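You operate a simulated robot arm through the tools that you are given. There is no shell and no other tool. Be economical: measure what you need, move in short steps, check, and stop when the job is done.

You run a simulated two-armed robot. Do the job below in one go: nothing can be reset, and whatever is moved stays where it is left.

TASK
Press the meter key to switch it up. Then take the riser block and leave it on the narrow bench lower shelf. Then stack the M6 parts bag from the fourth shelf from the bottom of the parts rack on top of the M3 parts bag. Keep to this order.

Only the result counts: the job must be done as asked and must still hold three seconds after the hand-in. Knocking over, shifting, dropping, spilling or breaking anything else fails it.

THE ROBOT
Two 6-joint arms with two-finger grippers on one trunk, on a base that drives. Base frame: it is fixed to the floor where the robot stands at the start and does not move with it; the origin is under the middle of the robot, x ahead of it, y to its left, z up. Units: m, degrees, N and s.
The left shoulder is at the start at [0.07, 0.148, 1.004], the right one opposite. With the tool pointing down near the work surface each hand reaches from about 0.64 to 0.66 m from the robot's upright axis, wherever it stands, measured 20 degrees to its own side. Places, roughly: meter key [0.5, 0, 0.8]; narrow bench lower shelf [-0.8, 0, 0.2]. Payload 2.69 kg a hand.
The tool frame of a hand sits at the grasp point between the pads (the TCP): z along the fingers, y along the line on which they close. The tips reach 0.02 m beyond it. The gripper opens to 0.1 m. The gripper's body begins 0.063 m behind the TCP.
Orientation is that of the tool frame in the base frame, as a unit quaternion [w, x, y, z]. With the fingers straight down and closing along the base's y, the tool's x points along the base's -x, its y along +y and its z along -z.

THE INTERFACE
- The arms move only by the tool jog_arm. It takes "left_moves", "right_moves" or both (then of equal length, played together; a hand with none holds still); each is a list of rows, each an object of numbers (a shift or turn left out is 0, a gripper value left out holds the last): "dx", "dy", "dz": the shift along the base's x, y, z in m; "ax", "ay", "az": the turn, a rotation vector about the base's x, y, z in rad. In form: [{"dx": .., "dy": .., "dz": .., "ax": .., "ay": .., "az": ..}, ...]. A call has 1 to 20 rows; each row shifts and turns the commanded pose from where the row before left it. "left_grip" and "right_grip" are, for a hand that has rows, the gripper command, from -1 (shut) to 1 (fully open), values between in proportion, set as the call begins (left out, the last holds). Rows are played at 5 a second. More than 0.05 m and 8.6 degrees between two rows, or a gripper value outside its range, and nothing of the call is played. Where a pose cannot be reached the arm comes as near as it can. A force on the tool above 40 N (or 10 N above the force at the start of the call, whichever is more), or a blocked arm, ends the call early, and 0.2 s more pass. The fingers move at their own pace (about 0.045 m/s each) and stop on an object; they squeeze with about 37 N. The grip force told is the motor's: it shows also when the fingers shut on nothing. Time passes only in rows, and 0.2 s behind the last, so rows that do not move let the fingers close. It gives the time, the measured TCP pose, the force on the tool (base axes), the opening and the grip force at its end, in the units of the frame above (readings bear some noise), with the torque about the TCP (base axes, N m) and any sound that the robot's microphone picked up, and new pictures: "show" is both (left out), scene, wrist or none (wrist: the cameras of the hands that moved).
- Cameras (640 x 400 px; columns grow to the right, rows downward): "scene" is now at [0.1074, -0.0263, 1.1968]; the picture's right is [-0.39, -0.92, 0.00], its down [-0.82, 0.35, -0.45] and it looks along [0.42, -0.18, -0.89] (base axes); focal length 214 px, centre (320, 200). "left" rides on the left gripper at [0.07, 0.019, -0.099] in its tool frame; the picture's right is [-0.26, 0.97, 0.00], its down [-0.75, -0.20, -0.63] and it looks along [-0.61, -0.16, 0.78] (tool axes); focal length 230 px, centre (320, 200). "right" rides on the right gripper at [0.07, -0.019, -0.099] in its tool frame; the picture's right is [0.26, 0.97, 0.00], its down [-0.75, 0.20, -0.63] and it looks along [-0.61, 0.16, 0.78] (tool axes); focal length 230 px, centre (320, 200). There is no depth. A picture from a camera that has moved, and an enlarged one, comes with that camera's place and axes in the base frame and with its lens.
- raise_lower(by): slides the trunk up (or, below 0, down) by that many m; the arms and the scene camera ride with it, the base frame stays. It gives what a move gives, with no picture.
- steer(legs): drives the robot by 1 to 6 legs, each [ahead, turn to the left] in m and degrees, along the robot's own axes; the way and the turn of a leg run together, so that a leg with both is an arc; at most 1.5 m and 180 degrees a leg. The arms and the cameras ride along, it lands a little off, and it stops where it bumps. It gives what a move gives, and a new picture of the scene camera.
- head_to(pan, tilt): turns the head with the scene camera to pan (to the left, within 86 degrees either way) and tilt (down, from -29 to 69), counted from straight ahead of the robot. It gives what a move gives, and a new picture of the scene camera.
- inspect(camera, box): a new picture of the part [left, top, right, bottom] of that camera's present view, enlarged. The clock stands still meanwhile.
- close_job(): hands the job in; it is judged then, once.

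Go step by step. Nothing tells you exact positions but the pictures and the camera data: compare them with the known pose of the tool, close in by small moves and look again before you grip or let go. The budget is 165 turns and 260 pictures, counting those below and the enlarged ones. Unless the task says otherwise, let go and move clear before handing in.

The tools are called after ">>>" as a command line: name --argument value ..., lists and objects as JSON in quotes. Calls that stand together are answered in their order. jog_arm: Moves the arms, as the interface text tells. Its arguments: {"type":"object","properties":{"left_moves":{"type":"array","items":{"type":"object","properties":{"dx":{"type":"number"},"dy":{"type":"number"},"dz":{"type":"number"},"ax":{"type":"number"},"ay":{"type":"number"},"az":{"type":"number"}}}},"left_grip":{"type":"number"},"right_moves":{"type":"array","items":{"type":"object","properties":{"dx":{"type":"number"},"dy":{"type":"number"},"dz":{"type":"number"},"ax":{"type":"number"},"ay":{"type":"number"},"az":{"type":"number"}}}},"right_grip":{"type":"number"},"show":{"type":"string","enum":["both","scene","wrist","none"]}},"required":[]} The other tools are called the same way: raise_lower (by) slides the trunk up or down; steer (legs) drives the base; head_to (pan, tilt) turns the head that bears the scene camera; inspect (camera, box) takes an enlarged picture of a part of a camera's view; close_job () hands the job in.

At the start:

```text
time: 0.0
left_ee_pos: [0.1967, 0.2561, 0.9995]
left_tool_rot: [0.0, 0.0, 1.0, 0.0]
left_contact_force: [0.5, -0.3, 0.7]
left_ft_torque: [0.02, 0.02, 0.0]
left_opening: 0.0999
left_grasp_force: 0.1
right_ee_pos: [0.5269, 0.028, 1.001]
right_tool_rot: [0.0, 0.0, 1.0, 0.0]
right_contact_force: [0.5, -0.5, -0.2]
right_ft_torque: [0.02, -0.03, -0.02]
right_opening: 0.0999
right_grasp_force: 0.1
trunk travel left (down, up): [-0.562, 0.378]
robot x, y, heading: [-0.0006, -0.0014, -0.2]
head pan, tilt: [-23.1, 63.0]
```

scene: 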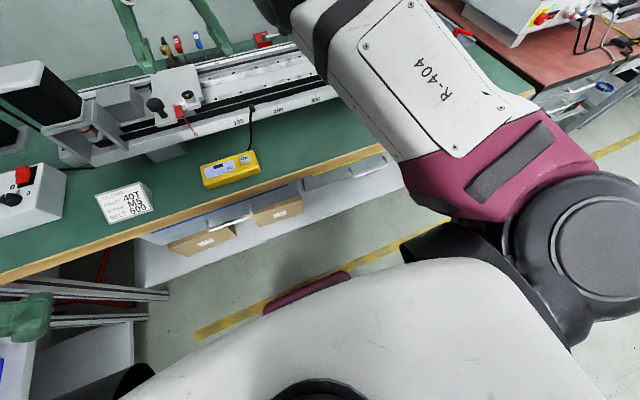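
right: 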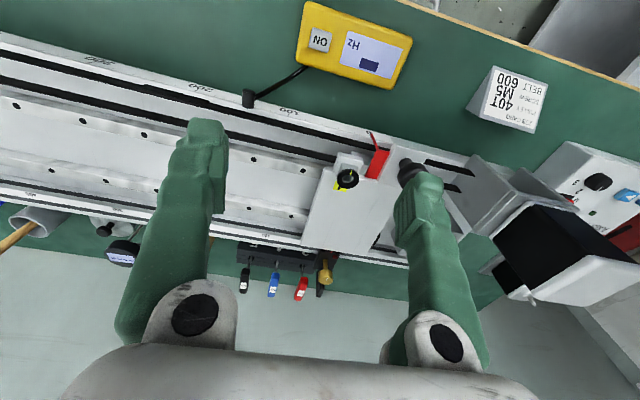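
left: 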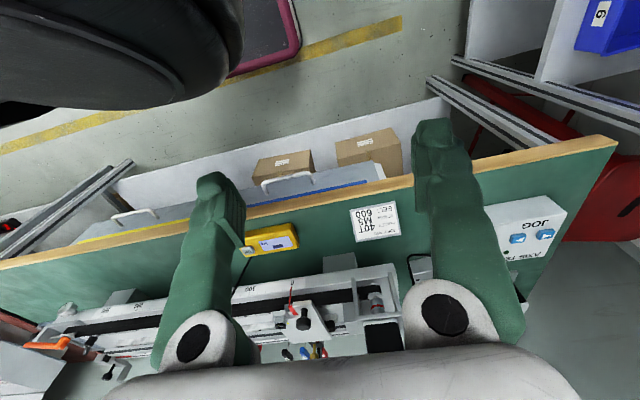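

I see a bench ahead with a linear axis and a yellow meter with an ON key. I'll look closely at the meter and then around the room.

>>> inspect --camera "right" --box '[260, 0, 440, 112]'

>>> inspect --camera "scene" --box '[170, 120, 298, 200]'

>>> head_to --pan 80 --tilt 25

>>> head_to --pan -80 --tilt 25

>>> head_to --pan 0 --tilt 40

```text
3.56 times, centred on (350, 56) of right
camera zoom: at [0.4571, 0.0086, 1.0992], right [-0.26, 0.97, 0.0], down [0.75, 0.2, 0.63], along [0.61, 0.16, -0.78], focal length 818 px, centre (213, 712)
```

zoom: 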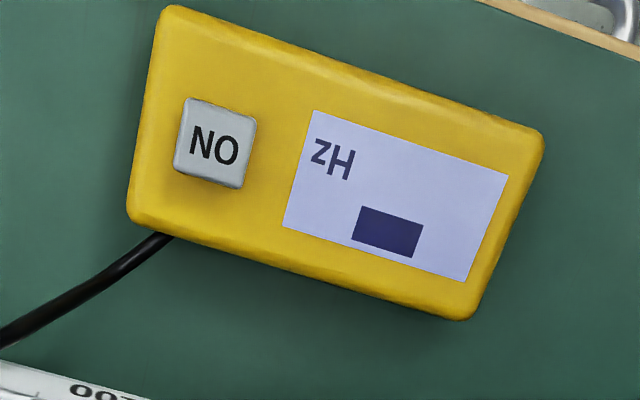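

```text
5.00 times, centred on (234, 160) of scene
camera zoom: at [0.1074, -0.0263, 1.1968], right [-0.39, -0.92, 0.0], down [-0.82, 0.35, -0.45], along [0.42, -0.18, -0.89], focal length 1072 px, centre (750, 400)
```

zoom: 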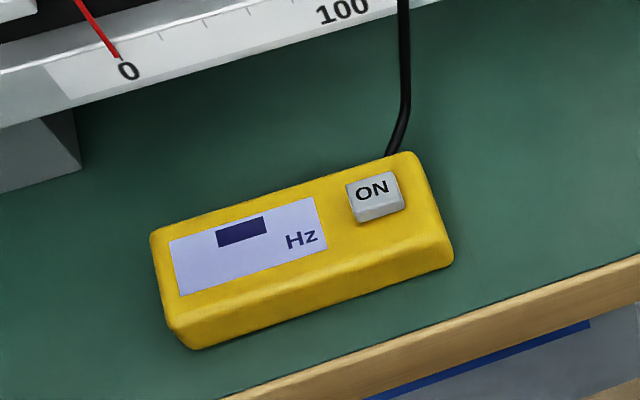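

```text
time: 1.8
left_ee_pos: [0.1972, 0.2546, 1.0008]
left_tool_rot: [0.0, 0.0, 1.0, 0.0]
left_contact_force: [-0.3, 0.4, 0.8]
left_ft_torque: [-0.02, -0.03, 0.01]
left_opening: 0.0999
left_grasp_force: 0.0
right_ee_pos: [0.5254, 0.0295, 1.0]
right_tool_rot: [0.0, 0.0, 1.0, 0.0]
right_contact_force: [0.4, -0.2, -1.0]
right_ft_torque: [-0.01, -0.02, 0.04]
right_opening: 0.1
right_grasp_force: 0.0
trunk travel left (down, up): [-0.562, 0.378]
robot x, y, heading: [-0.0046, 0.002, -0.1]
head pan, tilt: [80.0, 25.0]
camera scene: at [0.0654, 0.0892, 1.2502], right [0.98, -0.17, 0.0], down [-0.07, -0.42, -0.91], along [0.16, 0.89, -0.42], focal length 214 px, centre (320, 200)
```

scene: 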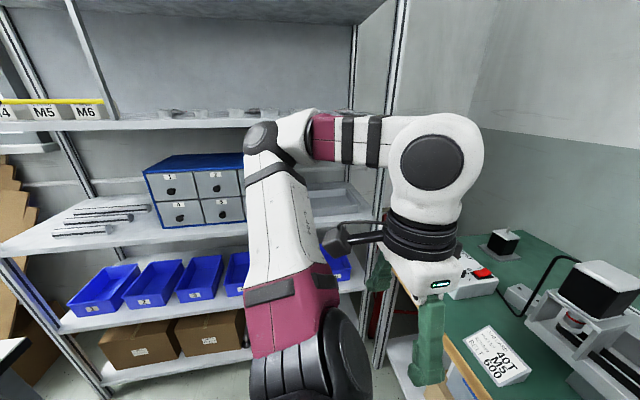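

```text
time: 4.3
left_ee_pos: [0.197, 0.2556, 0.9995]
left_tool_rot: [0.0, 0.0, 1.0, 0.0]
left_contact_force: [0.0, 0.7, -1.3]
left_ft_torque: [-0.02, 0.0, -0.03]
left_opening: 0.1001
left_grasp_force: 0.0
right_ee_pos: [0.5265, 0.0289, 0.9989]
right_tool_rot: [0.001, 0.0, 1.0, 0.0]
right_contact_force: [-0.7, -0.5, -0.8]
right_ft_torque: [0.02, 0.02, 0.0]
right_opening: 0.1002
right_grasp_force: 0.0
trunk travel left (down, up): [-0.562, 0.378]
robot x, y, heading: [0.0019, -0.0006, -0.0]
head pan, tilt: [-80.0, 25.0]
camera scene: at [0.0654, -0.0922, 1.2503], right [-0.98, -0.17, 0.0], down [-0.07, 0.42, -0.91], along [0.16, -0.89, -0.42], focal length 214 px, centre (320, 200)
```

scene: 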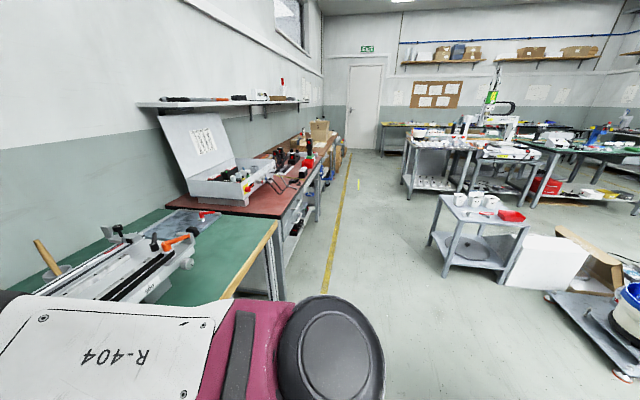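

```text
time: 5.8
left_ee_pos: [0.1964, 0.2556, 1.0001]
left_tool_rot: [0.0, 0.0, 1.0, 0.0]
left_contact_force: [-0.1, -0.4, 0.6]
left_ft_torque: [-0.02, 0.0, -0.03]
left_opening: 0.0998
left_grasp_force: 0.2
right_ee_pos: [0.5267, 0.0285, 1.0002]
right_tool_rot: [0.0, 0.0, 1.0, 0.0]
right_contact_force: [-0.2, 0.7, -0.7]
right_ft_torque: [-0.03, 0.05, 0.03]
right_opening: 0.1002
right_grasp_force: 0.0
trunk travel left (down, up): [-0.562, 0.378]
robot x, y, heading: [-0.0032, -0.003, 0.0]
head pan, tilt: [0.0, 40.0]
camera scene: at [0.1344, -0.0016, 1.2269], right [0.0, -1.0, 0.0], down [-0.64, 0.0, -0.77], along [0.77, 0.0, -0.64], focal length 214 px, centre (320, 200)
```

scene: 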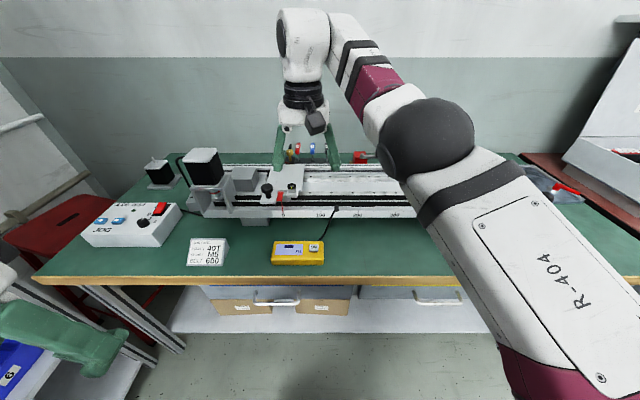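

The key's top is about (0.478, 0.013, 0.785). I'll shut the right gripper and bring it over the key.

>>> jog_arm --right_grip -1 --right_moves '[{"dx": -0.024, "dy": -0.007}, {"dx": -0.024, "dy": -0.007}, {"dz": -0.04}, {"dz": -0.04}, {}]'

```text
time: 7.0
left_ee_pos: [0.195, 0.2551, 0.9994]
left_tool_rot: [0.001, 0.0, 1.0, 0.0]
left_contact_force: [-0.6, -0.1, -0.2]
left_ft_torque: [-0.01, -0.03, 0.0]
left_opening: 0.1002
left_grasp_force: 0.1
right_ee_pos: [0.534, 0.0393, 0.9322]
right_tool_rot: [0.0, 0.0, 1.0, 0.0]
right_contact_force: [-0.4, 0.2, -0.4]
right_ft_torque: [-0.01, 0.02, 0.01]
right_opening: 0.0001
right_grasp_force: 5.8
right hand out of reach, approached as far as the arm can: row 1, 2, 3, 4
trunk travel left (down, up): [-0.562, 0.378]
robot x, y, heading: [-0.0041, -0.0002, -0.3]
head pan, tilt: [0.0, 40.0]
camera scene: at [0.1335, -0.0014, 1.227], right [0.0, -1.0, 0.0], down [-0.64, 0.0, -0.77], along [0.77, 0.0, -0.64], focal length 214 px, centre (320, 200)
camera right: at [0.4652, 0.0198, 1.0317], right [-0.26, 0.97, 0.0], down [0.75, 0.2, 0.63], along [0.61, 0.16, -0.78], focal length 230 px, centre (320, 200)
```

scene: 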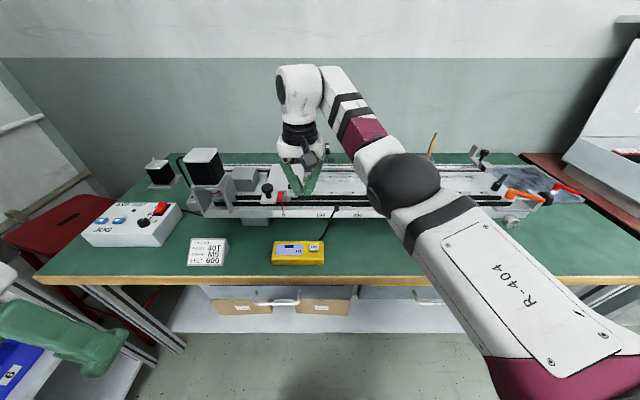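
right: 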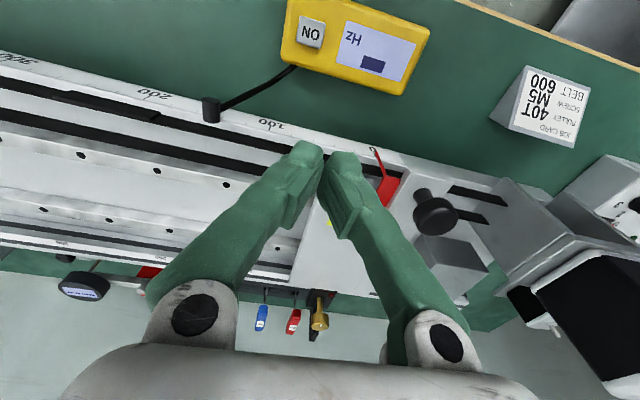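

The right arm can't come in that close, so I'll lift the hand, then back the base about 0.17 m and turn 20° left to put the key in its working range.

>>> jog_arm --right_moves '[{"dz": 0.04}, {"dz": 0.04}, {}]' --show "none"

>>> steer --legs '[[-0.17, 0], [0, 20]]'

```text
time: 7.8
left_ee_pos: [0.1968, 0.2559, 0.9997]
left_tool_rot: [-0.001, 0.0, 1.0, -0.001]
left_contact_force: [-0.4, -0.7, 1.0]
left_ft_torque: [0.0, 0.01, 0.01]
left_opening: 0.0999
left_grasp_force: 0.1
right_ee_pos: [0.5218, 0.0324, 1.0077]
right_tool_rot: [0.0, 0.0, 1.0, 0.001]
right_contact_force: [0.0, -0.7, -0.9]
right_ft_torque: [-0.03, 0.03, 0.01]
right_opening: 0.0
right_grasp_force: 29.4
right hand out of reach, approached as far as the arm can: row 1, 2
trunk travel left (down, up): [-0.562, 0.378]
robot x, y, heading: [-0.0008, -0.0017, -0.0]
head pan, tilt: [0.0, 40.0]
```

```text
time: 10.3
left_ee_pos: [-0.0704, 0.3069, 0.9998]
left_tool_rot: [0.001, -0.171, 0.985, 0.0]
left_contact_force: [-0.1, 0.2, -1.4]
left_ft_torque: [-0.01, -0.01, 0.0]
left_opening: 0.1
left_grasp_force: 0.0
right_ee_pos: [0.3114, 0.2061, 1.007]
right_tool_rot: [-0.001, -0.171, 0.985, 0.0]
right_contact_force: [-0.3, -0.4, 0.6]
right_ft_torque: [0.02, -0.01, 0.02]
right_opening: 0.0001
right_grasp_force: 29.9
trunk travel left (down, up): [-0.562, 0.378]
robot x, y, heading: [-0.1668, -0.0, 19.9]
head pan, tilt: [0.0, 40.0]
camera scene: at [-0.0423, 0.044, 1.2268], right [0.34, -0.94, 0.0], down [-0.61, -0.22, -0.77], along [0.72, 0.26, -0.64], focal length 214 px, centre (320, 200)
```

scene: 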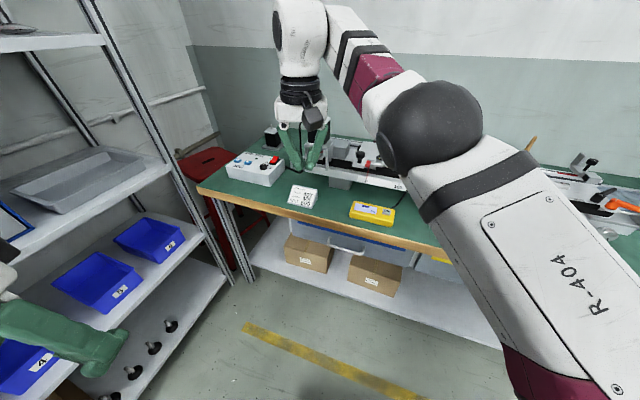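

Now move the right hand at height over to the key.

>>> jog_arm --right_moves '[{"dx": 0.03, "dy": -0.035}, {"dx": 0.03, "dy": -0.035}, {"dx": 0.03, "dy": -0.035}, {"dx": 0.03, "dy": -0.035}, {"dx": 0.03, "dy": -0.035}, {"dx": 0.017, "dy": -0.018}, {"dz": -0.04}, {"dz": -0.04}, {}]'

```text
time: 12.3
left_ee_pos: [-0.0711, 0.3072, 1.0004]
left_tool_rot: [0.0, -0.172, 0.985, 0.0]
left_contact_force: [0.5, 0.5, -1.0]
left_ft_torque: [0.0, 0.02, -0.01]
left_opening: 0.1003
left_grasp_force: 0.1
right_ee_pos: [0.4287, 0.0857, 0.8906]
right_tool_rot: [0.0, -0.171, 0.985, 0.0]
right_contact_force: [-0.6, 0.2, 1.3]
right_ft_torque: [0.03, 0.02, -0.02]
right_opening: 0.0
right_grasp_force: 29.8
right hand out of reach, approached as far as the arm can: row 3, 4, 5, 6, 7
trunk travel left (down, up): [-0.562, 0.378]
robot x, y, heading: [-0.1691, 0.0015, 20.0]
head pan, tilt: [0.0, 40.0]
camera scene: at [-0.0433, 0.0444, 1.227], right [0.34, -0.94, 0.0], down [-0.6, -0.22, -0.77], along [0.72, 0.26, -0.64], focal length 214 px, centre (320, 200)
camera right: at [0.3701, 0.043, 0.9896], right [-0.57, 0.82, 0.0], down [0.64, 0.44, 0.63], along [0.52, 0.36, -0.78], focal length 230 px, centre (320, 200)
```

scene: 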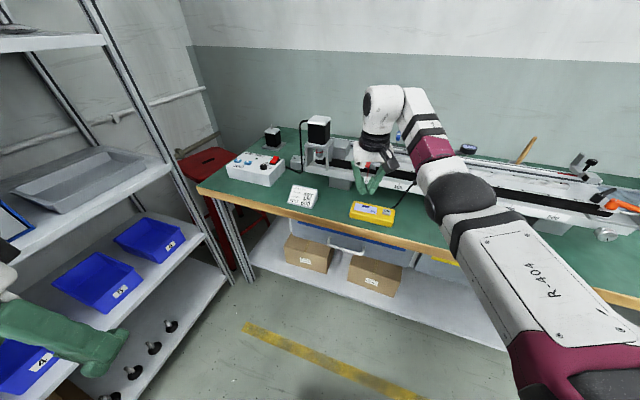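
right: 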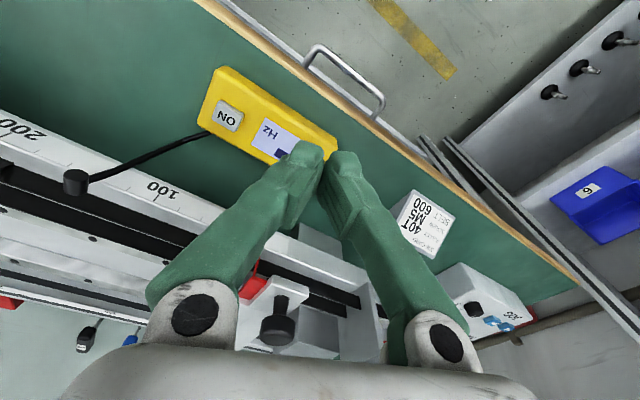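

>>> jog_arm --right_moves '[{"dx": 0.0, "dy": -0.025}, {"dx": 0.02, "dy": -0.025}, {"dx": 0.03, "dy": -0.022}, {}]'

```text
time: 13.3
left_ee_pos: [-0.0706, 0.3064, 0.9996]
left_tool_rot: [0.0, -0.171, 0.985, 0.0]
left_contact_force: [0.4, 0.2, 0.1]
left_ft_torque: [0.01, -0.02, -0.01]
left_opening: 0.0996
left_grasp_force: 0.1
right_ee_pos: [0.4357, 0.073, 0.8904]
right_tool_rot: [0.0, -0.169, 0.986, 0.001]
right_contact_force: [0.8, 0.4, 1.1]
right_ft_torque: [-0.01, 0.02, 0.01]
right_opening: 0.0
right_grasp_force: 28.9
right hand out of reach, approached as far as the arm can: row 1, 2, 3
trunk travel left (down, up): [-0.562, 0.378]
robot x, y, heading: [-0.1684, -0.0036, 20.1]
head pan, tilt: [0.0, 40.0]
camera scene: at [-0.0427, 0.0442, 1.2269], right [0.34, -0.94, 0.0], down [-0.6, -0.22, -0.77], along [0.72, 0.26, -0.64], focal length 214 px, centre (320, 200)
camera right: at [0.3772, 0.0305, 0.9904], right [-0.57, 0.82, 0.0], down [0.64, 0.44, 0.63], along [0.52, 0.36, -0.78], focal length 230 px, centre (320, 200)
```

scene: 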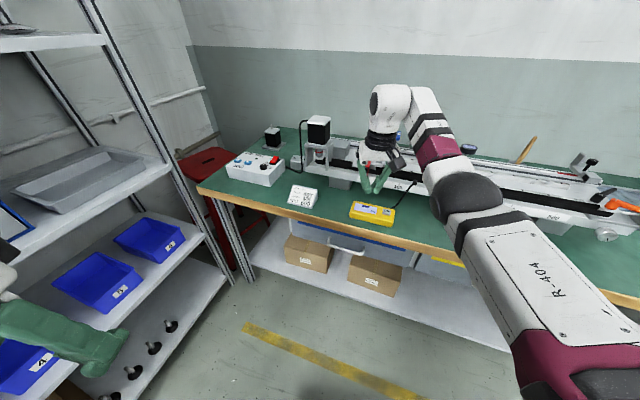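
right: 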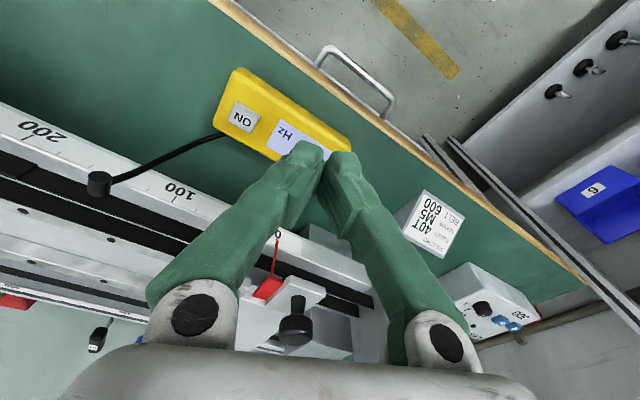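

Probably too near the body still; I'll test by moving outward and sideways separately.

>>> jog_arm --right_moves '[{"dx": 0.03}, {"dx": 0.02}, {}]' --show "none"

>>> jog_arm --right_moves '[{"dy": -0.03}, {}]' --show "none"

```text
time: 14.1
left_ee_pos: [-0.0703, 0.3062, 1.0005]
left_tool_rot: [0.0, -0.171, 0.985, 0.0]
left_contact_force: [-0.4, -0.3, 0.9]
left_ft_torque: [0.0, 0.05, -0.01]
left_opening: 0.0998
left_grasp_force: 0.2
right_ee_pos: [0.4369, 0.0723, 0.891]
right_tool_rot: [0.001, -0.17, 0.985, 0.001]
right_contact_force: [-0.6, -0.9, -0.5]
right_ft_torque: [-0.04, -0.01, -0.01]
right_opening: 0.0004
right_grasp_force: 29.3
right hand out of reach, approached as far as the arm can: row 1, 2
trunk travel left (down, up): [-0.562, 0.378]
robot x, y, heading: [-0.1678, 0.0027, 20.1]
head pan, tilt: [0.0, 40.0]
```

```text
time: 14.7
left_ee_pos: [-0.071, 0.3073, 0.9985]
left_tool_rot: [-0.001, -0.171, 0.985, 0.0]
left_contact_force: [-0.4, -0.5, -1.1]
left_ft_torque: [0.0, 0.03, 0.0]
left_opening: 0.1
left_grasp_force: 0.1
right_ee_pos: [0.4369, 0.0722, 0.8917]
right_tool_rot: [-0.001, -0.171, 0.985, 0.001]
right_contact_force: [0.2, -0.4, -0.3]
right_ft_torque: [-0.01, -0.01, -0.01]
right_opening: 0.0
right_grasp_force: 29.4
right hand out of reach, approached as far as the arm can: row 1
trunk travel left (down, up): [-0.562, 0.378]
robot x, y, heading: [-0.1709, 0.0008, 19.8]
head pan, tilt: [0.0, 40.0]
```

>>> jog_arm --right_moves '[{"dz": 0.04}, {"dz": 0.04}, {}]' --show "none"

>>> jog_arm --right_moves '[{"dx": 0.03}, {}]' --show "none"

>>> jog_arm --right_moves '[{"dy": -0.03}, {}]' --show "none"

>>> jog_arm --right_moves '[{"dx": -0.03}, {}]' --show "none"

```text
time: 15.5
left_ee_pos: [-0.069, 0.3069, 1.0007]
left_tool_rot: [0.0, -0.171, 0.985, 0.0]
left_contact_force: [0.4, 0.7, -0.2]
left_ft_torque: [-0.03, -0.01, -0.01]
left_opening: 0.1001
left_grasp_force: 0.1
right_ee_pos: [0.4293, 0.0858, 0.9606]
right_tool_rot: [0.012, -0.168, 0.986, 0.004]
right_contact_force: [-0.6, 0.6, 0.3]
right_ft_torque: [-0.02, 0.04, 0.02]
right_opening: 0.0003
right_grasp_force: 29.7
right hand out of reach, approached as far as the arm can: row 1, 2
trunk travel left (down, up): [-0.562, 0.378]
robot x, y, heading: [-0.1712, -0.0009, 19.8]
head pan, tilt: [0.0, 40.0]
```

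```text
time: 16.1
left_ee_pos: [-0.0711, 0.3063, 1.0005]
left_tool_rot: [0.0, -0.171, 0.985, -0.001]
left_contact_force: [0.3, -0.3, 0.0]
left_ft_torque: [0.0, -0.02, 0.01]
left_opening: 0.1001
left_grasp_force: 0.0
right_ee_pos: [0.4299, 0.0844, 0.9536]
right_tool_rot: [0.011, -0.167, 0.986, 0.004]
right_contact_force: [0.1, -0.8, 0.8]
right_ft_torque: [0.05, 0.0, 0.05]
right_opening: 0.0
right_grasp_force: 29.9
right hand out of reach, approached as far as the arm can: row 1
trunk travel left (down, up): [-0.562, 0.378]
robot x, y, heading: [-0.1688, 0.0008, 19.8]
head pan, tilt: [0.0, 40.0]
```

```text
time: 16.7
left_ee_pos: [-0.0712, 0.3064, 0.9983]
left_tool_rot: [0.0, -0.171, 0.985, 0.001]
left_contact_force: [-0.3, -0.3, 0.5]
left_ft_torque: [0.02, 0.0, 0.03]
left_opening: 0.1002
left_grasp_force: 0.1
right_ee_pos: [0.4286, 0.0849, 0.9509]
right_tool_rot: [0.009, -0.17, 0.985, 0.003]
right_contact_force: [0.2, -0.1, -0.8]
right_ft_torque: [-0.01, 0.0, 0.02]
right_opening: 0.0001
right_grasp_force: 29.7
right hand out of reach, approached as far as the arm can: row 1
trunk travel left (down, up): [-0.562, 0.378]
robot x, y, heading: [-0.1699, -0.0005, 20.0]
head pan, tilt: [0.0, 40.0]
```

```text
time: 17.3
left_ee_pos: [-0.0694, 0.3055, 0.9999]
left_tool_rot: [0.0, -0.172, 0.985, 0.0]
left_contact_force: [0.0, -1.0, 0.5]
left_ft_torque: [0.01, 0.0, 0.0]
left_opening: 0.1
left_grasp_force: 0.0
right_ee_pos: [0.4194, 0.0983, 0.9533]
right_tool_rot: [-0.001, -0.172, 0.985, 0.001]
right_contact_force: [-0.2, -0.6, -0.1]
right_ft_torque: [0.01, 0.03, 0.0]
right_opening: 0.0001
right_grasp_force: 29.4
right hand out of reach, approached as far as the arm can: row 1
trunk travel left (down, up): [-0.562, 0.378]
robot x, y, heading: [-0.1669, 0.0007, 20.0]
head pan, tilt: [0.0, 40.0]
```

The arm's reach looks like a narrow band that grows outward as the hand goes lower, so I'll combine descent with the outward move.

>>> jog_arm --right_moves '[{"dz": -0.03}, {"dz": -0.03}, {"dx": 0.01, "dy": -0.014, "dz": -0.02}, {"dx": 0.01, "dy": -0.014}, {"dx": 0.01, "dy": -0.014}, {"dx": 0.01, "dy": -0.014}, {"dx": 0.01, "dy": -0.014}, {"dx": 0.0086, "dy": -0.0148}, {}]' --show "wrist"

```text
time: 19.3
left_ee_pos: [-0.0706, 0.3062, 1.0011]
left_tool_rot: [0.0, -0.172, 0.985, 0.0]
left_contact_force: [-0.2, 0.6, 0.7]
left_ft_torque: [0.01, 0.02, 0.02]
left_opening: 0.1002
left_grasp_force: 0.1
right_ee_pos: [0.4393, 0.0627, 0.8726]
right_tool_rot: [0.007, -0.169, 0.986, 0.002]
right_contact_force: [0.3, 0.1, -1.0]
right_ft_torque: [0.0, -0.02, -0.01]
right_opening: 0.0
right_grasp_force: 29.7
right hand out of reach, approached as far as the arm can: row 5, 6, 7, 8
trunk travel left (down, up): [-0.562, 0.378]
robot x, y, heading: [-0.1702, -0.0009, 19.6]
head pan, tilt: [0.0, 40.0]
camera right: at [0.3799, 0.0205, 0.9701], right [-0.56, 0.83, 0.0], down [0.64, 0.43, 0.64], along [0.53, 0.36, -0.77], focal length 230 px, centre (320, 200)
```

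right: 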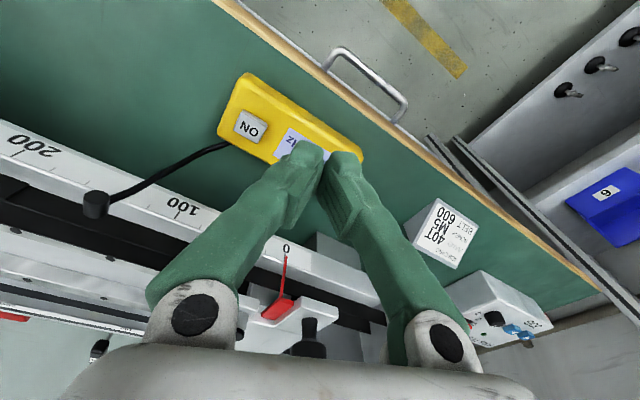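

The hand is at its outer limit; a small base move (forward 0.036, turn 5.8° right) will bring it over the key.

>>> steer --legs '[[0.036, 0], [0, -5.6]]'

>>> inspect --camera "right" --box '[160, 50, 480, 250]'

```text
time: 20.7
left_ee_pos: [-0.0098, 0.3079, 0.9998]
left_tool_rot: [0.001, -0.123, 0.992, -0.001]
left_contact_force: [-0.7, -0.4, -0.3]
left_ft_torque: [-0.01, -0.04, -0.02]
left_opening: 0.1001
left_grasp_force: 0.0
right_ee_pos: [0.4751, 0.0162, 0.8726]
right_tool_rot: [0.008, -0.121, 0.993, 0.002]
right_contact_force: [0.6, -0.3, 1.1]
right_ft_torque: [-0.03, 0.0, 0.03]
right_opening: 0.0003
right_grasp_force: 29.8
trunk travel left (down, up): [-0.562, 0.378]
robot x, y, heading: [-0.1356, 0.0142, 14.1]
head pan, tilt: [0.0, 40.0]
camera scene: at [-0.0075, 0.0442, 1.2272], right [0.25, -0.97, 0.0], down [-0.62, -0.16, -0.77], along [0.74, 0.19, -0.64], focal length 214 px, centre (320, 200)
```

scene: 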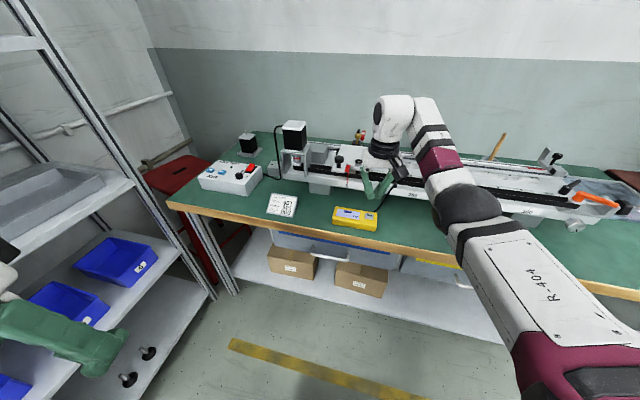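

```text
2.00 times, centred on (320, 150) of right
camera zoom: at [0.4112, -0.0202, 0.9715], right [-0.48, 0.88, 0.0], down [0.67, 0.37, 0.64], along [0.56, 0.31, -0.77], focal length 460 px, centre (320, 300)
```

zoom: 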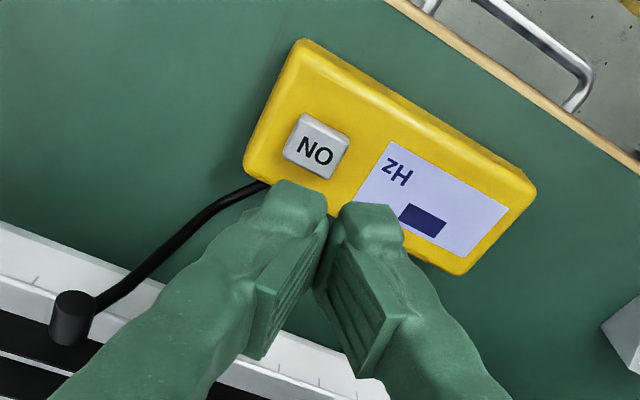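

Key is at about (0.4765, 0.014). The hand is over it; descend in small steps.

>>> jog_arm --right_moves '[{"dx": 0.001, "dy": -0.002, "dz": -0.015}, {"dz": -0.015}, {"dz": -0.015}, {}]' --show "wrist"

```text
time: 21.7
left_ee_pos: [-0.0083, 0.308, 0.9999]
left_tool_rot: [0.001, -0.123, 0.992, -0.001]
left_contact_force: [-0.3, -0.2, -0.2]
left_ft_torque: [0.01, 0.0, 0.01]
left_opening: 0.1002
left_grasp_force: 0.1
right_ee_pos: [0.4766, 0.0126, 0.8276]
right_tool_rot: [0.005, -0.12, 0.993, 0.002]
right_contact_force: [0.0, 0.5, 0.7]
right_ft_torque: [0.03, -0.01, -0.01]
right_opening: 0.0001
right_grasp_force: 29.4
trunk travel left (down, up): [-0.562, 0.378]
robot x, y, heading: [-0.1354, 0.0135, 14.2]
head pan, tilt: [0.0, 40.0]
camera right: at [0.4121, -0.0226, 0.925], right [-0.48, 0.88, 0.0], down [0.67, 0.37, 0.64], along [0.56, 0.31, -0.77], focal length 230 px, centre (320, 200)
```

right: 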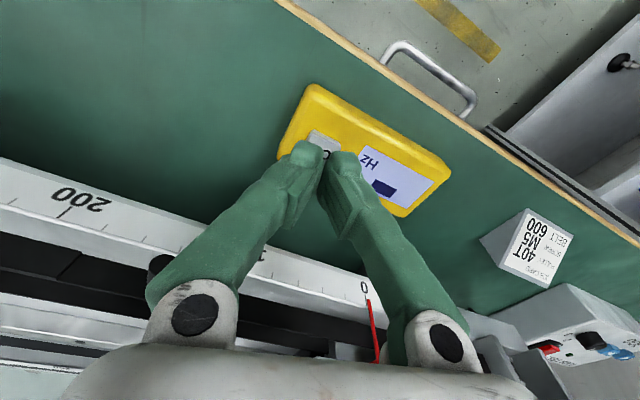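

>>> jog_arm --right_moves '[{"dz": -0.006}, {"dz": -0.006}, {"dz": -0.005}, {}]' --show "wrist"

```text
time: 22.7
left_ee_pos: [-0.0087, 0.3085, 1.0005]
left_tool_rot: [0.001, -0.123, 0.992, 0.001]
left_contact_force: [0.3, -0.1, -0.5]
left_ft_torque: [0.03, -0.01, 0.0]
left_opening: 0.1003
left_grasp_force: 0.0
right_ee_pos: [0.4782, 0.014, 0.8102]
right_tool_rot: [0.006, -0.119, 0.993, 0.002]
right_contact_force: [-0.1, 0.2, -0.6]
right_ft_torque: [-0.01, -0.03, -0.01]
right_opening: 0.0002
right_grasp_force: 29.5
trunk travel left (down, up): [-0.562, 0.378]
robot x, y, heading: [-0.1352, 0.015, 14.3]
head pan, tilt: [0.0, 40.0]
camera right: at [0.4131, -0.0224, 0.9082], right [-0.48, 0.88, 0.0], down [0.67, 0.37, 0.64], along [0.56, 0.31, -0.77], focal length 230 px, centre (320, 200)
```

right: 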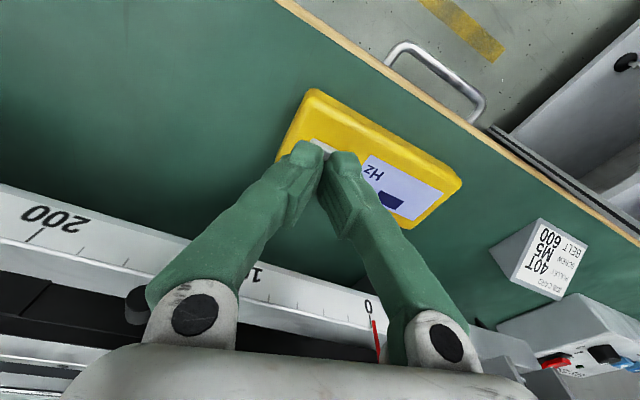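

>>> jog_arm --right_moves '[{"dz": -0.003}, {"dz": -0.003}, {}]' --show "wrist"

```text
time: 23.5
left_ee_pos: [-0.006, 0.3066, 1.0]
left_tool_rot: [0.001, -0.123, 0.992, -0.001]
left_contact_force: [-0.2, -0.2, -0.5]
left_ft_torque: [-0.01, 0.0, 0.02]
left_opening: 0.0997
left_grasp_force: 0.0
right_ee_pos: [0.477, 0.0133, 0.8031]
right_tool_rot: [0.008, -0.12, 0.993, 0.001]
right_contact_force: [0.4, -1.1, 0.2]
right_ft_torque: [-0.01, 0.01, 0.01]
right_opening: 0.0
right_grasp_force: 29.4
trunk travel left (down, up): [-0.562, 0.378]
robot x, y, heading: [-0.1349, 0.0076, 14.1]
head pan, tilt: [0.0, 40.0]
camera right: at [0.4127, -0.0227, 0.902], right [-0.48, 0.88, 0.0], down [0.67, 0.37, 0.64], along [0.56, 0.31, -0.77], focal length 230 px, centre (320, 200)
```

right: 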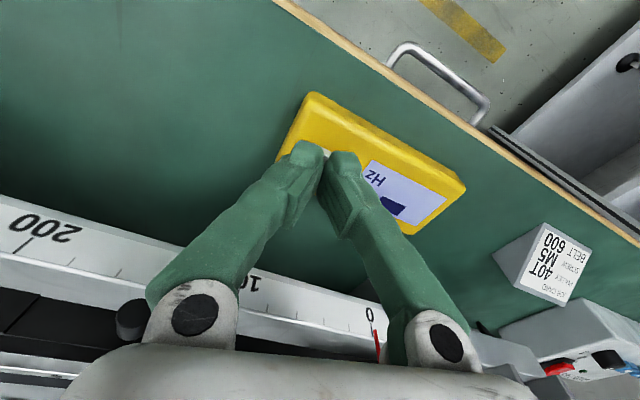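

>>> jog_arm --right_moves '[{"dz": -0.003}, {"dz": -0.003}, {}]' --show "none"

>>> jog_arm --right_moves '[{"dz": -0.002}, {"dz": -0.002}, {}]' --show "wrist"

```text
time: 24.3
left_ee_pos: [-0.0079, 0.3087, 1.0002]
left_tool_rot: [0.001, -0.123, 0.992, 0.001]
left_contact_force: [0.0, 0.2, 0.2]
left_ft_torque: [-0.02, 0.01, 0.03]
left_opening: 0.0999
left_grasp_force: 0.1
right_ee_pos: [0.4763, 0.0126, 0.7975]
right_tool_rot: [0.006, -0.119, 0.993, 0.002]
right_contact_force: [0.6, -0.4, 0.4]
right_ft_torque: [-0.01, 0.01, 0.02]
right_opening: 0.0
right_grasp_force: 29.6
trunk travel left (down, up): [-0.562, 0.378]
robot x, y, heading: [-0.1344, 0.0143, 14.2]
head pan, tilt: [0.0, 40.0]
```

```text
time: 25.1
left_ee_pos: [-0.0068, 0.3083, 0.9998]
left_tool_rot: [0.001, -0.123, 0.992, 0.0]
left_contact_force: [-0.3, 0.6, -0.1]
left_ft_torque: [0.02, 0.02, -0.01]
left_opening: 0.0999
left_grasp_force: 0.0
right_ee_pos: [0.476, 0.0142, 0.7942]
right_tool_rot: [0.007, -0.119, 0.993, 0.003]
right_contact_force: [0.2, 0.1, 0.2]
right_ft_torque: [0.01, 0.0, 0.0]
right_opening: 0.0059
right_grasp_force: 29.4
trunk travel left (down, up): [-0.562, 0.378]
robot x, y, heading: [-0.1334, 0.0111, 14.3]
head pan, tilt: [0.0, 40.0]
camera right: at [0.4124, -0.0224, 0.8919], right [-0.48, 0.88, 0.0], down [0.67, 0.37, 0.64], along [0.56, 0.31, -0.77], focal length 230 px, centre (320, 200)
```

right: 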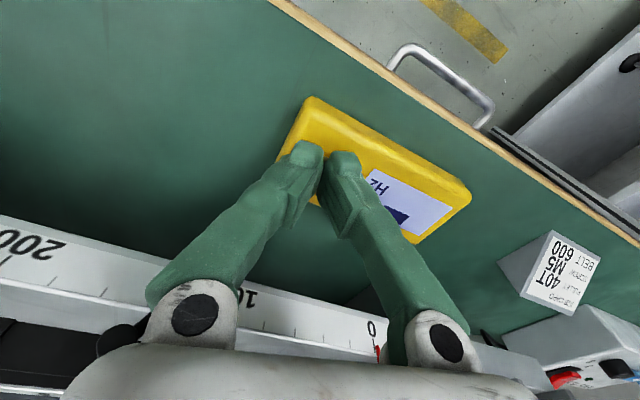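

Contact seems to begin (the opening shifted). Keep pressing gently.

>>> jog_arm --right_moves '[{"dz": -0.002}, {"dz": -0.002}, {}]' --show "wrist"

```text
time: 25.9
left_ee_pos: [-0.0079, 0.3078, 0.9994]
left_tool_rot: [0.001, -0.123, 0.992, 0.0]
left_contact_force: [0.1, 0.1, 0.1]
left_ft_torque: [0.02, -0.03, -0.03]
left_opening: 0.1001
left_grasp_force: 0.0
right_ee_pos: [0.4765, 0.0125, 0.7893]
right_tool_rot: [0.007, -0.118, 0.993, 0.002]
right_contact_force: [-0.1, 0.8, 2.5]
right_ft_torque: [0.01, 0.02, -0.01]
right_opening: 0.0061
right_grasp_force: 29.9
trunk travel left (down, up): [-0.562, 0.378]
robot x, y, heading: [-0.1343, 0.0132, 14.2]
head pan, tilt: [0.0, 40.0]
heard: click
camera right: at [0.4118, -0.0225, 0.8883], right [-0.48, 0.88, 0.0], down [0.67, 0.37, 0.64], along [0.56, 0.31, -0.77], focal length 230 px, centre (320, 200)
```

right: 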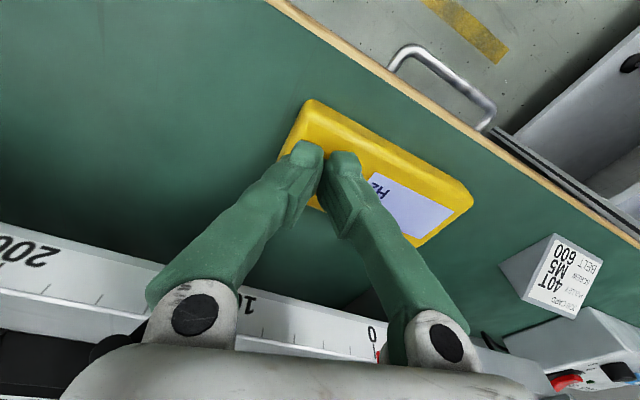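

A click was heard. Lift and check the display.

>>> jog_arm --right_moves '[{"dz": 0.02}, {"dz": 0.03}, {"dz": 0.03}, {}]' --show "wrist"

>>> inspect --camera "scene" --box '[310, 190, 406, 250]'

```text
time: 26.9
left_ee_pos: [-0.0086, 0.307, 0.9996]
left_tool_rot: [0.0, -0.122, 0.993, 0.0]
left_contact_force: [0.1, -0.3, -0.2]
left_ft_torque: [0.0, 0.04, 0.01]
left_opening: 0.0999
left_grasp_force: 0.0
right_ee_pos: [0.4777, 0.0156, 0.872]
right_tool_rot: [0.006, -0.119, 0.993, 0.002]
right_contact_force: [0.3, -0.5, -0.8]
right_ft_torque: [0.05, 0.0, -0.04]
right_opening: 0.0
right_grasp_force: 29.5
trunk travel left (down, up): [-0.562, 0.378]
robot x, y, heading: [-0.1346, 0.0051, 14.4]
head pan, tilt: [0.0, 40.0]
camera right: at [0.4135, -0.0215, 0.9701], right [-0.48, 0.88, 0.0], down [0.67, 0.37, 0.64], along [0.56, 0.31, -0.77], focal length 230 px, centre (320, 200)
```

right: 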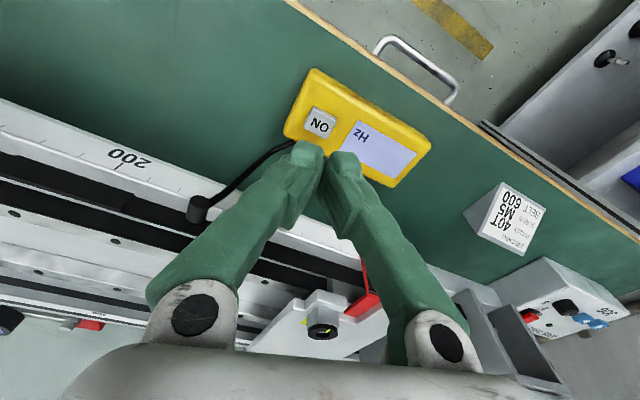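

```text
6.67 times, centred on (358, 220) of scene
camera zoom: at [-0.0048, 0.0436, 1.2269], right [0.25, -0.97, 0.0], down [-0.62, -0.16, -0.77], along [0.74, 0.19, -0.64], focal length 1430 px, centre (67, 67)
```

zoom: 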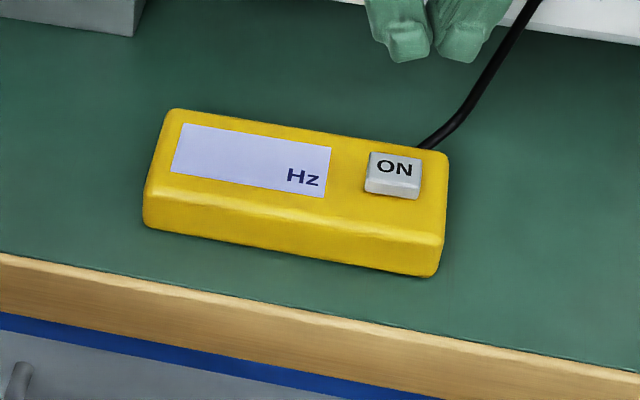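

The dark block in the display disappeared; I'll let a moment pass and look again closely.

>>> jog_arm --right_moves '[{"dz": 0.01}, {}, {}, {}, {}]' --show "none"

>>> inspect --camera "right" --box '[270, 60, 446, 170]'

```text
time: 28.1
left_ee_pos: [-0.0079, 0.3083, 1.0005]
left_tool_rot: [0.0, -0.122, 0.993, 0.0]
left_contact_force: [0.2, 0.2, 0.4]
left_ft_torque: [0.01, 0.01, 0.01]
left_opening: 0.0997
left_grasp_force: 0.0
right_ee_pos: [0.4783, 0.0155, 0.8811]
right_tool_rot: [0.007, -0.117, 0.993, 0.003]
right_contact_force: [0.0, 0.5, 0.7]
right_ft_torque: [0.0, 0.01, 0.02]
right_opening: 0.0
right_grasp_force: 29.4
trunk travel left (down, up): [-0.562, 0.378]
robot x, y, heading: [-0.1368, 0.0134, 13.9]
head pan, tilt: [0.0, 40.0]
```

```text
3.64 times, centred on (358, 115) of right
camera zoom: at [0.4138, -0.0202, 0.9787], right [-0.48, 0.88, 0.0], down [0.68, 0.37, 0.64], along [0.56, 0.31, -0.77], focal length 837 px, centre (182, 509)
```

zoom: 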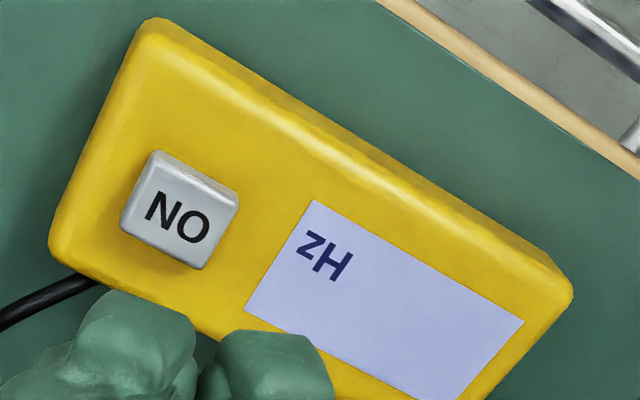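

One press clicked and the display changed, so the meter is switched. Now search for the riser block: look over the bench, rack and right table.

>>> inspect --camera "scene" --box '[160, 100, 640, 400]'

>>> head_to --pan 60 --tilt 10

>>> head_to --pan 60 --tilt 50

>>> head_to --pan -50 --tilt 20

```text
1.33 times, centred on (400, 250) of scene
camera zoom: at [-0.0052, 0.0437, 1.2269], right [0.25, -0.97, 0.0], down [-0.62, -0.16, -0.77], along [0.74, 0.19, -0.64], focal length 286 px, centre (213, 133)
```

zoom: 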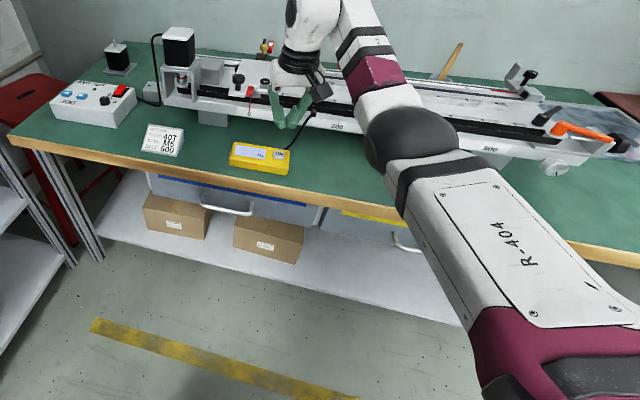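

```text
time: 29.4
left_ee_pos: [-0.0075, 0.308, 0.9992]
left_tool_rot: [0.001, -0.123, 0.992, 0.0]
left_contact_force: [0.1, -0.2, -0.8]
left_ft_torque: [0.0, -0.02, 0.0]
left_opening: 0.0999
left_grasp_force: 0.1
right_ee_pos: [0.4774, 0.0157, 0.8809]
right_tool_rot: [0.006, -0.118, 0.993, 0.002]
right_contact_force: [0.8, 0.1, -0.4]
right_ft_torque: [-0.01, 0.0, 0.02]
right_opening: 0.0001
right_grasp_force: 29.3
trunk travel left (down, up): [-0.562, 0.378]
robot x, y, heading: [-0.1394, 0.0094, 14.0]
head pan, tilt: [60.0, 10.0]
camera scene: at [-0.0622, 0.1123, 1.2746], right [0.96, -0.27, 0.0], down [-0.05, -0.17, -0.98], along [0.27, 0.95, -0.17], focal length 214 px, centre (320, 200)
```

scene: 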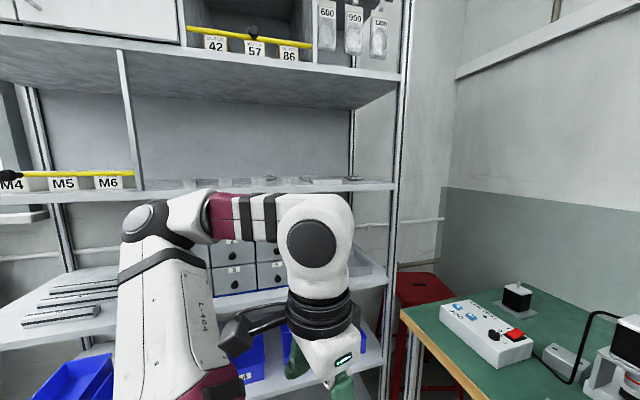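

```text
time: 30.5
left_ee_pos: [-0.0069, 0.3074, 0.9993]
left_tool_rot: [0.001, -0.123, 0.992, 0.0]
left_contact_force: [-0.2, -0.4, -0.6]
left_ft_torque: [-0.01, 0.03, -0.02]
left_opening: 0.0999
left_grasp_force: 0.0
right_ee_pos: [0.4784, 0.0153, 0.8793]
right_tool_rot: [0.006, -0.118, 0.993, 0.002]
right_contact_force: [-0.5, 0.2, 0.1]
right_ft_torque: [0.0, 0.02, -0.02]
right_opening: 0.0
right_grasp_force: 29.4
trunk travel left (down, up): [-0.562, 0.378]
robot x, y, heading: [-0.1374, 0.0077, 14.1]
head pan, tilt: [60.0, 50.0]
camera scene: at [-0.0667, 0.097, 1.2128], right [0.96, -0.27, 0.0], down [-0.21, -0.74, -0.64], along [0.18, 0.62, -0.77], focal length 214 px, centre (320, 200)
```

scene: 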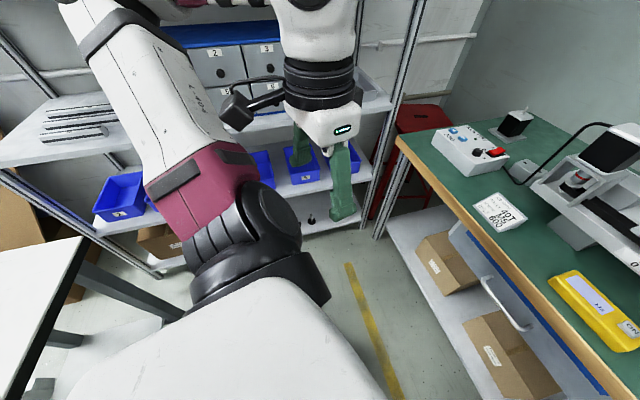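

```text
time: 32.4
left_ee_pos: [-0.0073, 0.3077, 0.9996]
left_tool_rot: [0.001, -0.122, 0.993, 0.0]
left_contact_force: [-0.7, -0.7, 1.0]
left_ft_torque: [0.0, 0.0, 0.0]
left_opening: 0.1001
left_grasp_force: 0.0
right_ee_pos: [0.4774, 0.016, 0.8809]
right_tool_rot: [0.007, -0.117, 0.993, 0.002]
right_contact_force: [0.4, -0.2, -0.2]
right_ft_torque: [-0.01, 0.01, 0.01]
right_opening: 0.0
right_grasp_force: 29.8
trunk travel left (down, up): [-0.562, 0.378]
robot x, y, heading: [-0.1329, 0.0116, 14.2]
head pan, tilt: [-50.0, 20.0]
camera scene: at [-0.0121, -0.0316, 1.2583], right [-0.58, -0.81, 0.0], down [-0.28, 0.2, -0.94], along [0.76, -0.55, -0.34], focal length 214 px, centre (320, 200)
```

scene: 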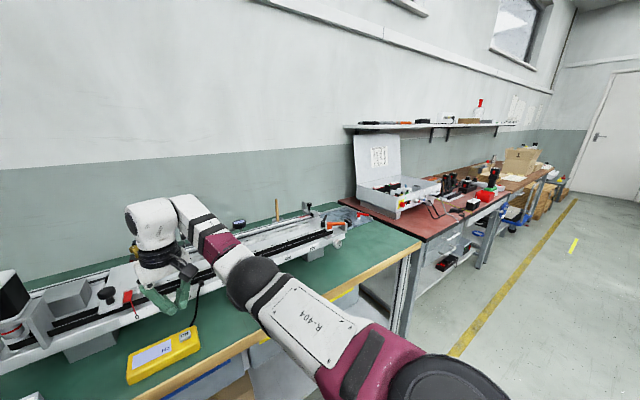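

I need to free the right arm before turning. Lift it and test how far it pulls in.

>>> jog_arm --right_moves '[{"dz": 0.04, "dx": -0.02}, {"dz": 0.04, "dx": -0.02}, {"dz": 0.04, "dx": -0.02}, {"dx": -0.03}, {"dx": -0.03}, {"dx": -0.03}, {}]' --show "scene"

```text
time: 34.0
left_ee_pos: [-0.0076, 0.3085, 1.0004]
left_tool_rot: [0.001, -0.123, 0.992, 0.001]
left_contact_force: [1.0, -0.1, -0.9]
left_ft_torque: [0.0, 0.01, 0.01]
left_opening: 0.1
left_grasp_force: 0.0
right_ee_pos: [0.4319, 0.0644, 1.0254]
right_tool_rot: [0.005, -0.119, 0.993, 0.001]
right_contact_force: [-1.2, 0.7, -0.8]
right_ft_torque: [0.01, 0.01, -0.02]
right_opening: 0.0
right_grasp_force: 29.8
right hand out of reach, approached as far as the arm can: row 1, 2, 3, 4, 5, 6
trunk travel left (down, up): [-0.562, 0.378]
robot x, y, heading: [-0.1349, 0.0104, 13.9]
head pan, tilt: [-50.0, 20.0]
camera scene: at [-0.0117, -0.0317, 1.2583], right [-0.59, -0.81, 0.0], down [-0.28, 0.2, -0.94], along [0.76, -0.55, -0.34], focal length 214 px, centre (320, 200)
```

scene: 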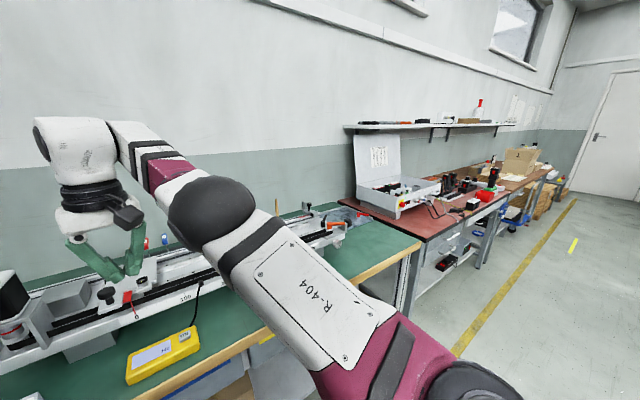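

Test the left arm's mobility with a short forward move.

>>> jog_arm --left_moves '[{"dx": 0.04}, {"dx": 0.04}, {}]' --show "none"

>>> jog_arm --right_moves '[{"dz": 0.04}, {"dz": 0.04}, {"dz": 0.04}, {}]' --show "none"

>>> jog_arm --right_moves '[{"dx": -0.04}, {"dx": -0.04}, {}]' --show "scene"

```text
time: 34.8
left_ee_pos: [0.063, 0.3196, 1.0011]
left_tool_rot: [0.002, -0.123, 0.992, -0.001]
left_contact_force: [0.0, 0.3, -0.1]
left_ft_torque: [0.02, -0.03, -0.01]
left_opening: 0.1
left_grasp_force: 0.1
left hand out of reach, approached as far as the arm can: row 2
right_ee_pos: [0.43, 0.0658, 1.0256]
right_tool_rot: [0.006, -0.121, 0.993, 0.001]
right_contact_force: [0.1, 0.4, -0.3]
right_ft_torque: [0.0, -0.05, 0.0]
right_opening: 0.0
right_grasp_force: 29.7
trunk travel left (down, up): [-0.562, 0.378]
robot x, y, heading: [-0.135, 0.0162, 14.1]
head pan, tilt: [-50.0, 20.0]
```

```text
time: 35.8
left_ee_pos: [0.0645, 0.3203, 0.9997]
left_tool_rot: [0.002, -0.123, 0.992, -0.002]
left_contact_force: [0.4, 0.3, -0.6]
left_ft_torque: [-0.02, 0.0, -0.04]
left_opening: 0.0997
left_grasp_force: 0.0
right_ee_pos: [0.4246, 0.062, 1.0425]
right_tool_rot: [0.008, -0.12, 0.993, 0.003]
right_contact_force: [0.1, 0.7, 0.2]
right_ft_torque: [-0.03, 0.03, -0.01]
right_opening: 0.0
right_grasp_force: 29.5
right hand out of reach, approached as far as the arm can: row 1, 2, 3
trunk travel left (down, up): [-0.562, 0.378]
robot x, y, heading: [-0.1348, 0.0129, 14.2]
head pan, tilt: [-50.0, 20.0]
```

```text
time: 36.6
left_ee_pos: [0.0642, 0.3191, 1.0009]
left_tool_rot: [0.001, -0.123, 0.992, -0.002]
left_contact_force: [0.8, -0.6, 0.1]
left_ft_torque: [0.03, 0.01, 0.01]
left_opening: 0.1
left_grasp_force: 0.0
right_ee_pos: [0.4228, 0.064, 1.0468]
right_tool_rot: [0.007, -0.121, 0.993, 0.002]
right_contact_force: [0.3, -0.1, -0.4]
right_ft_torque: [0.01, -0.05, 0.02]
right_opening: 0.0
right_grasp_force: 29.5
right hand out of reach, approached as far as the arm can: row 1, 2
trunk travel left (down, up): [-0.562, 0.378]
robot x, y, heading: [-0.1369, 0.016, 14.1]
head pan, tilt: [-50.0, 20.0]
camera scene: at [-0.0122, -0.0316, 1.2583], right [-0.59, -0.81, 0.0], down [-0.28, 0.2, -0.94], along [0.76, -0.55, -0.34], focal length 214 px, centre (320, 200)
```

scene: 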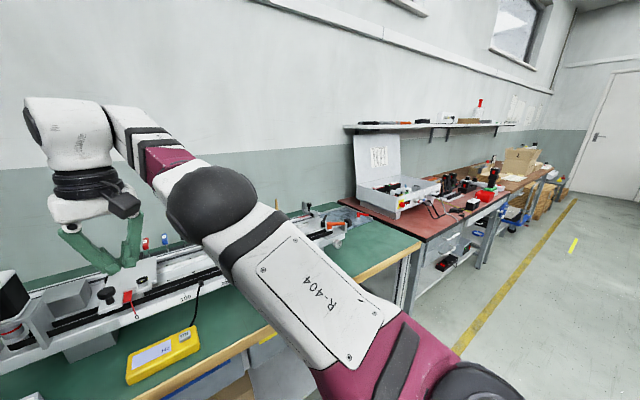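

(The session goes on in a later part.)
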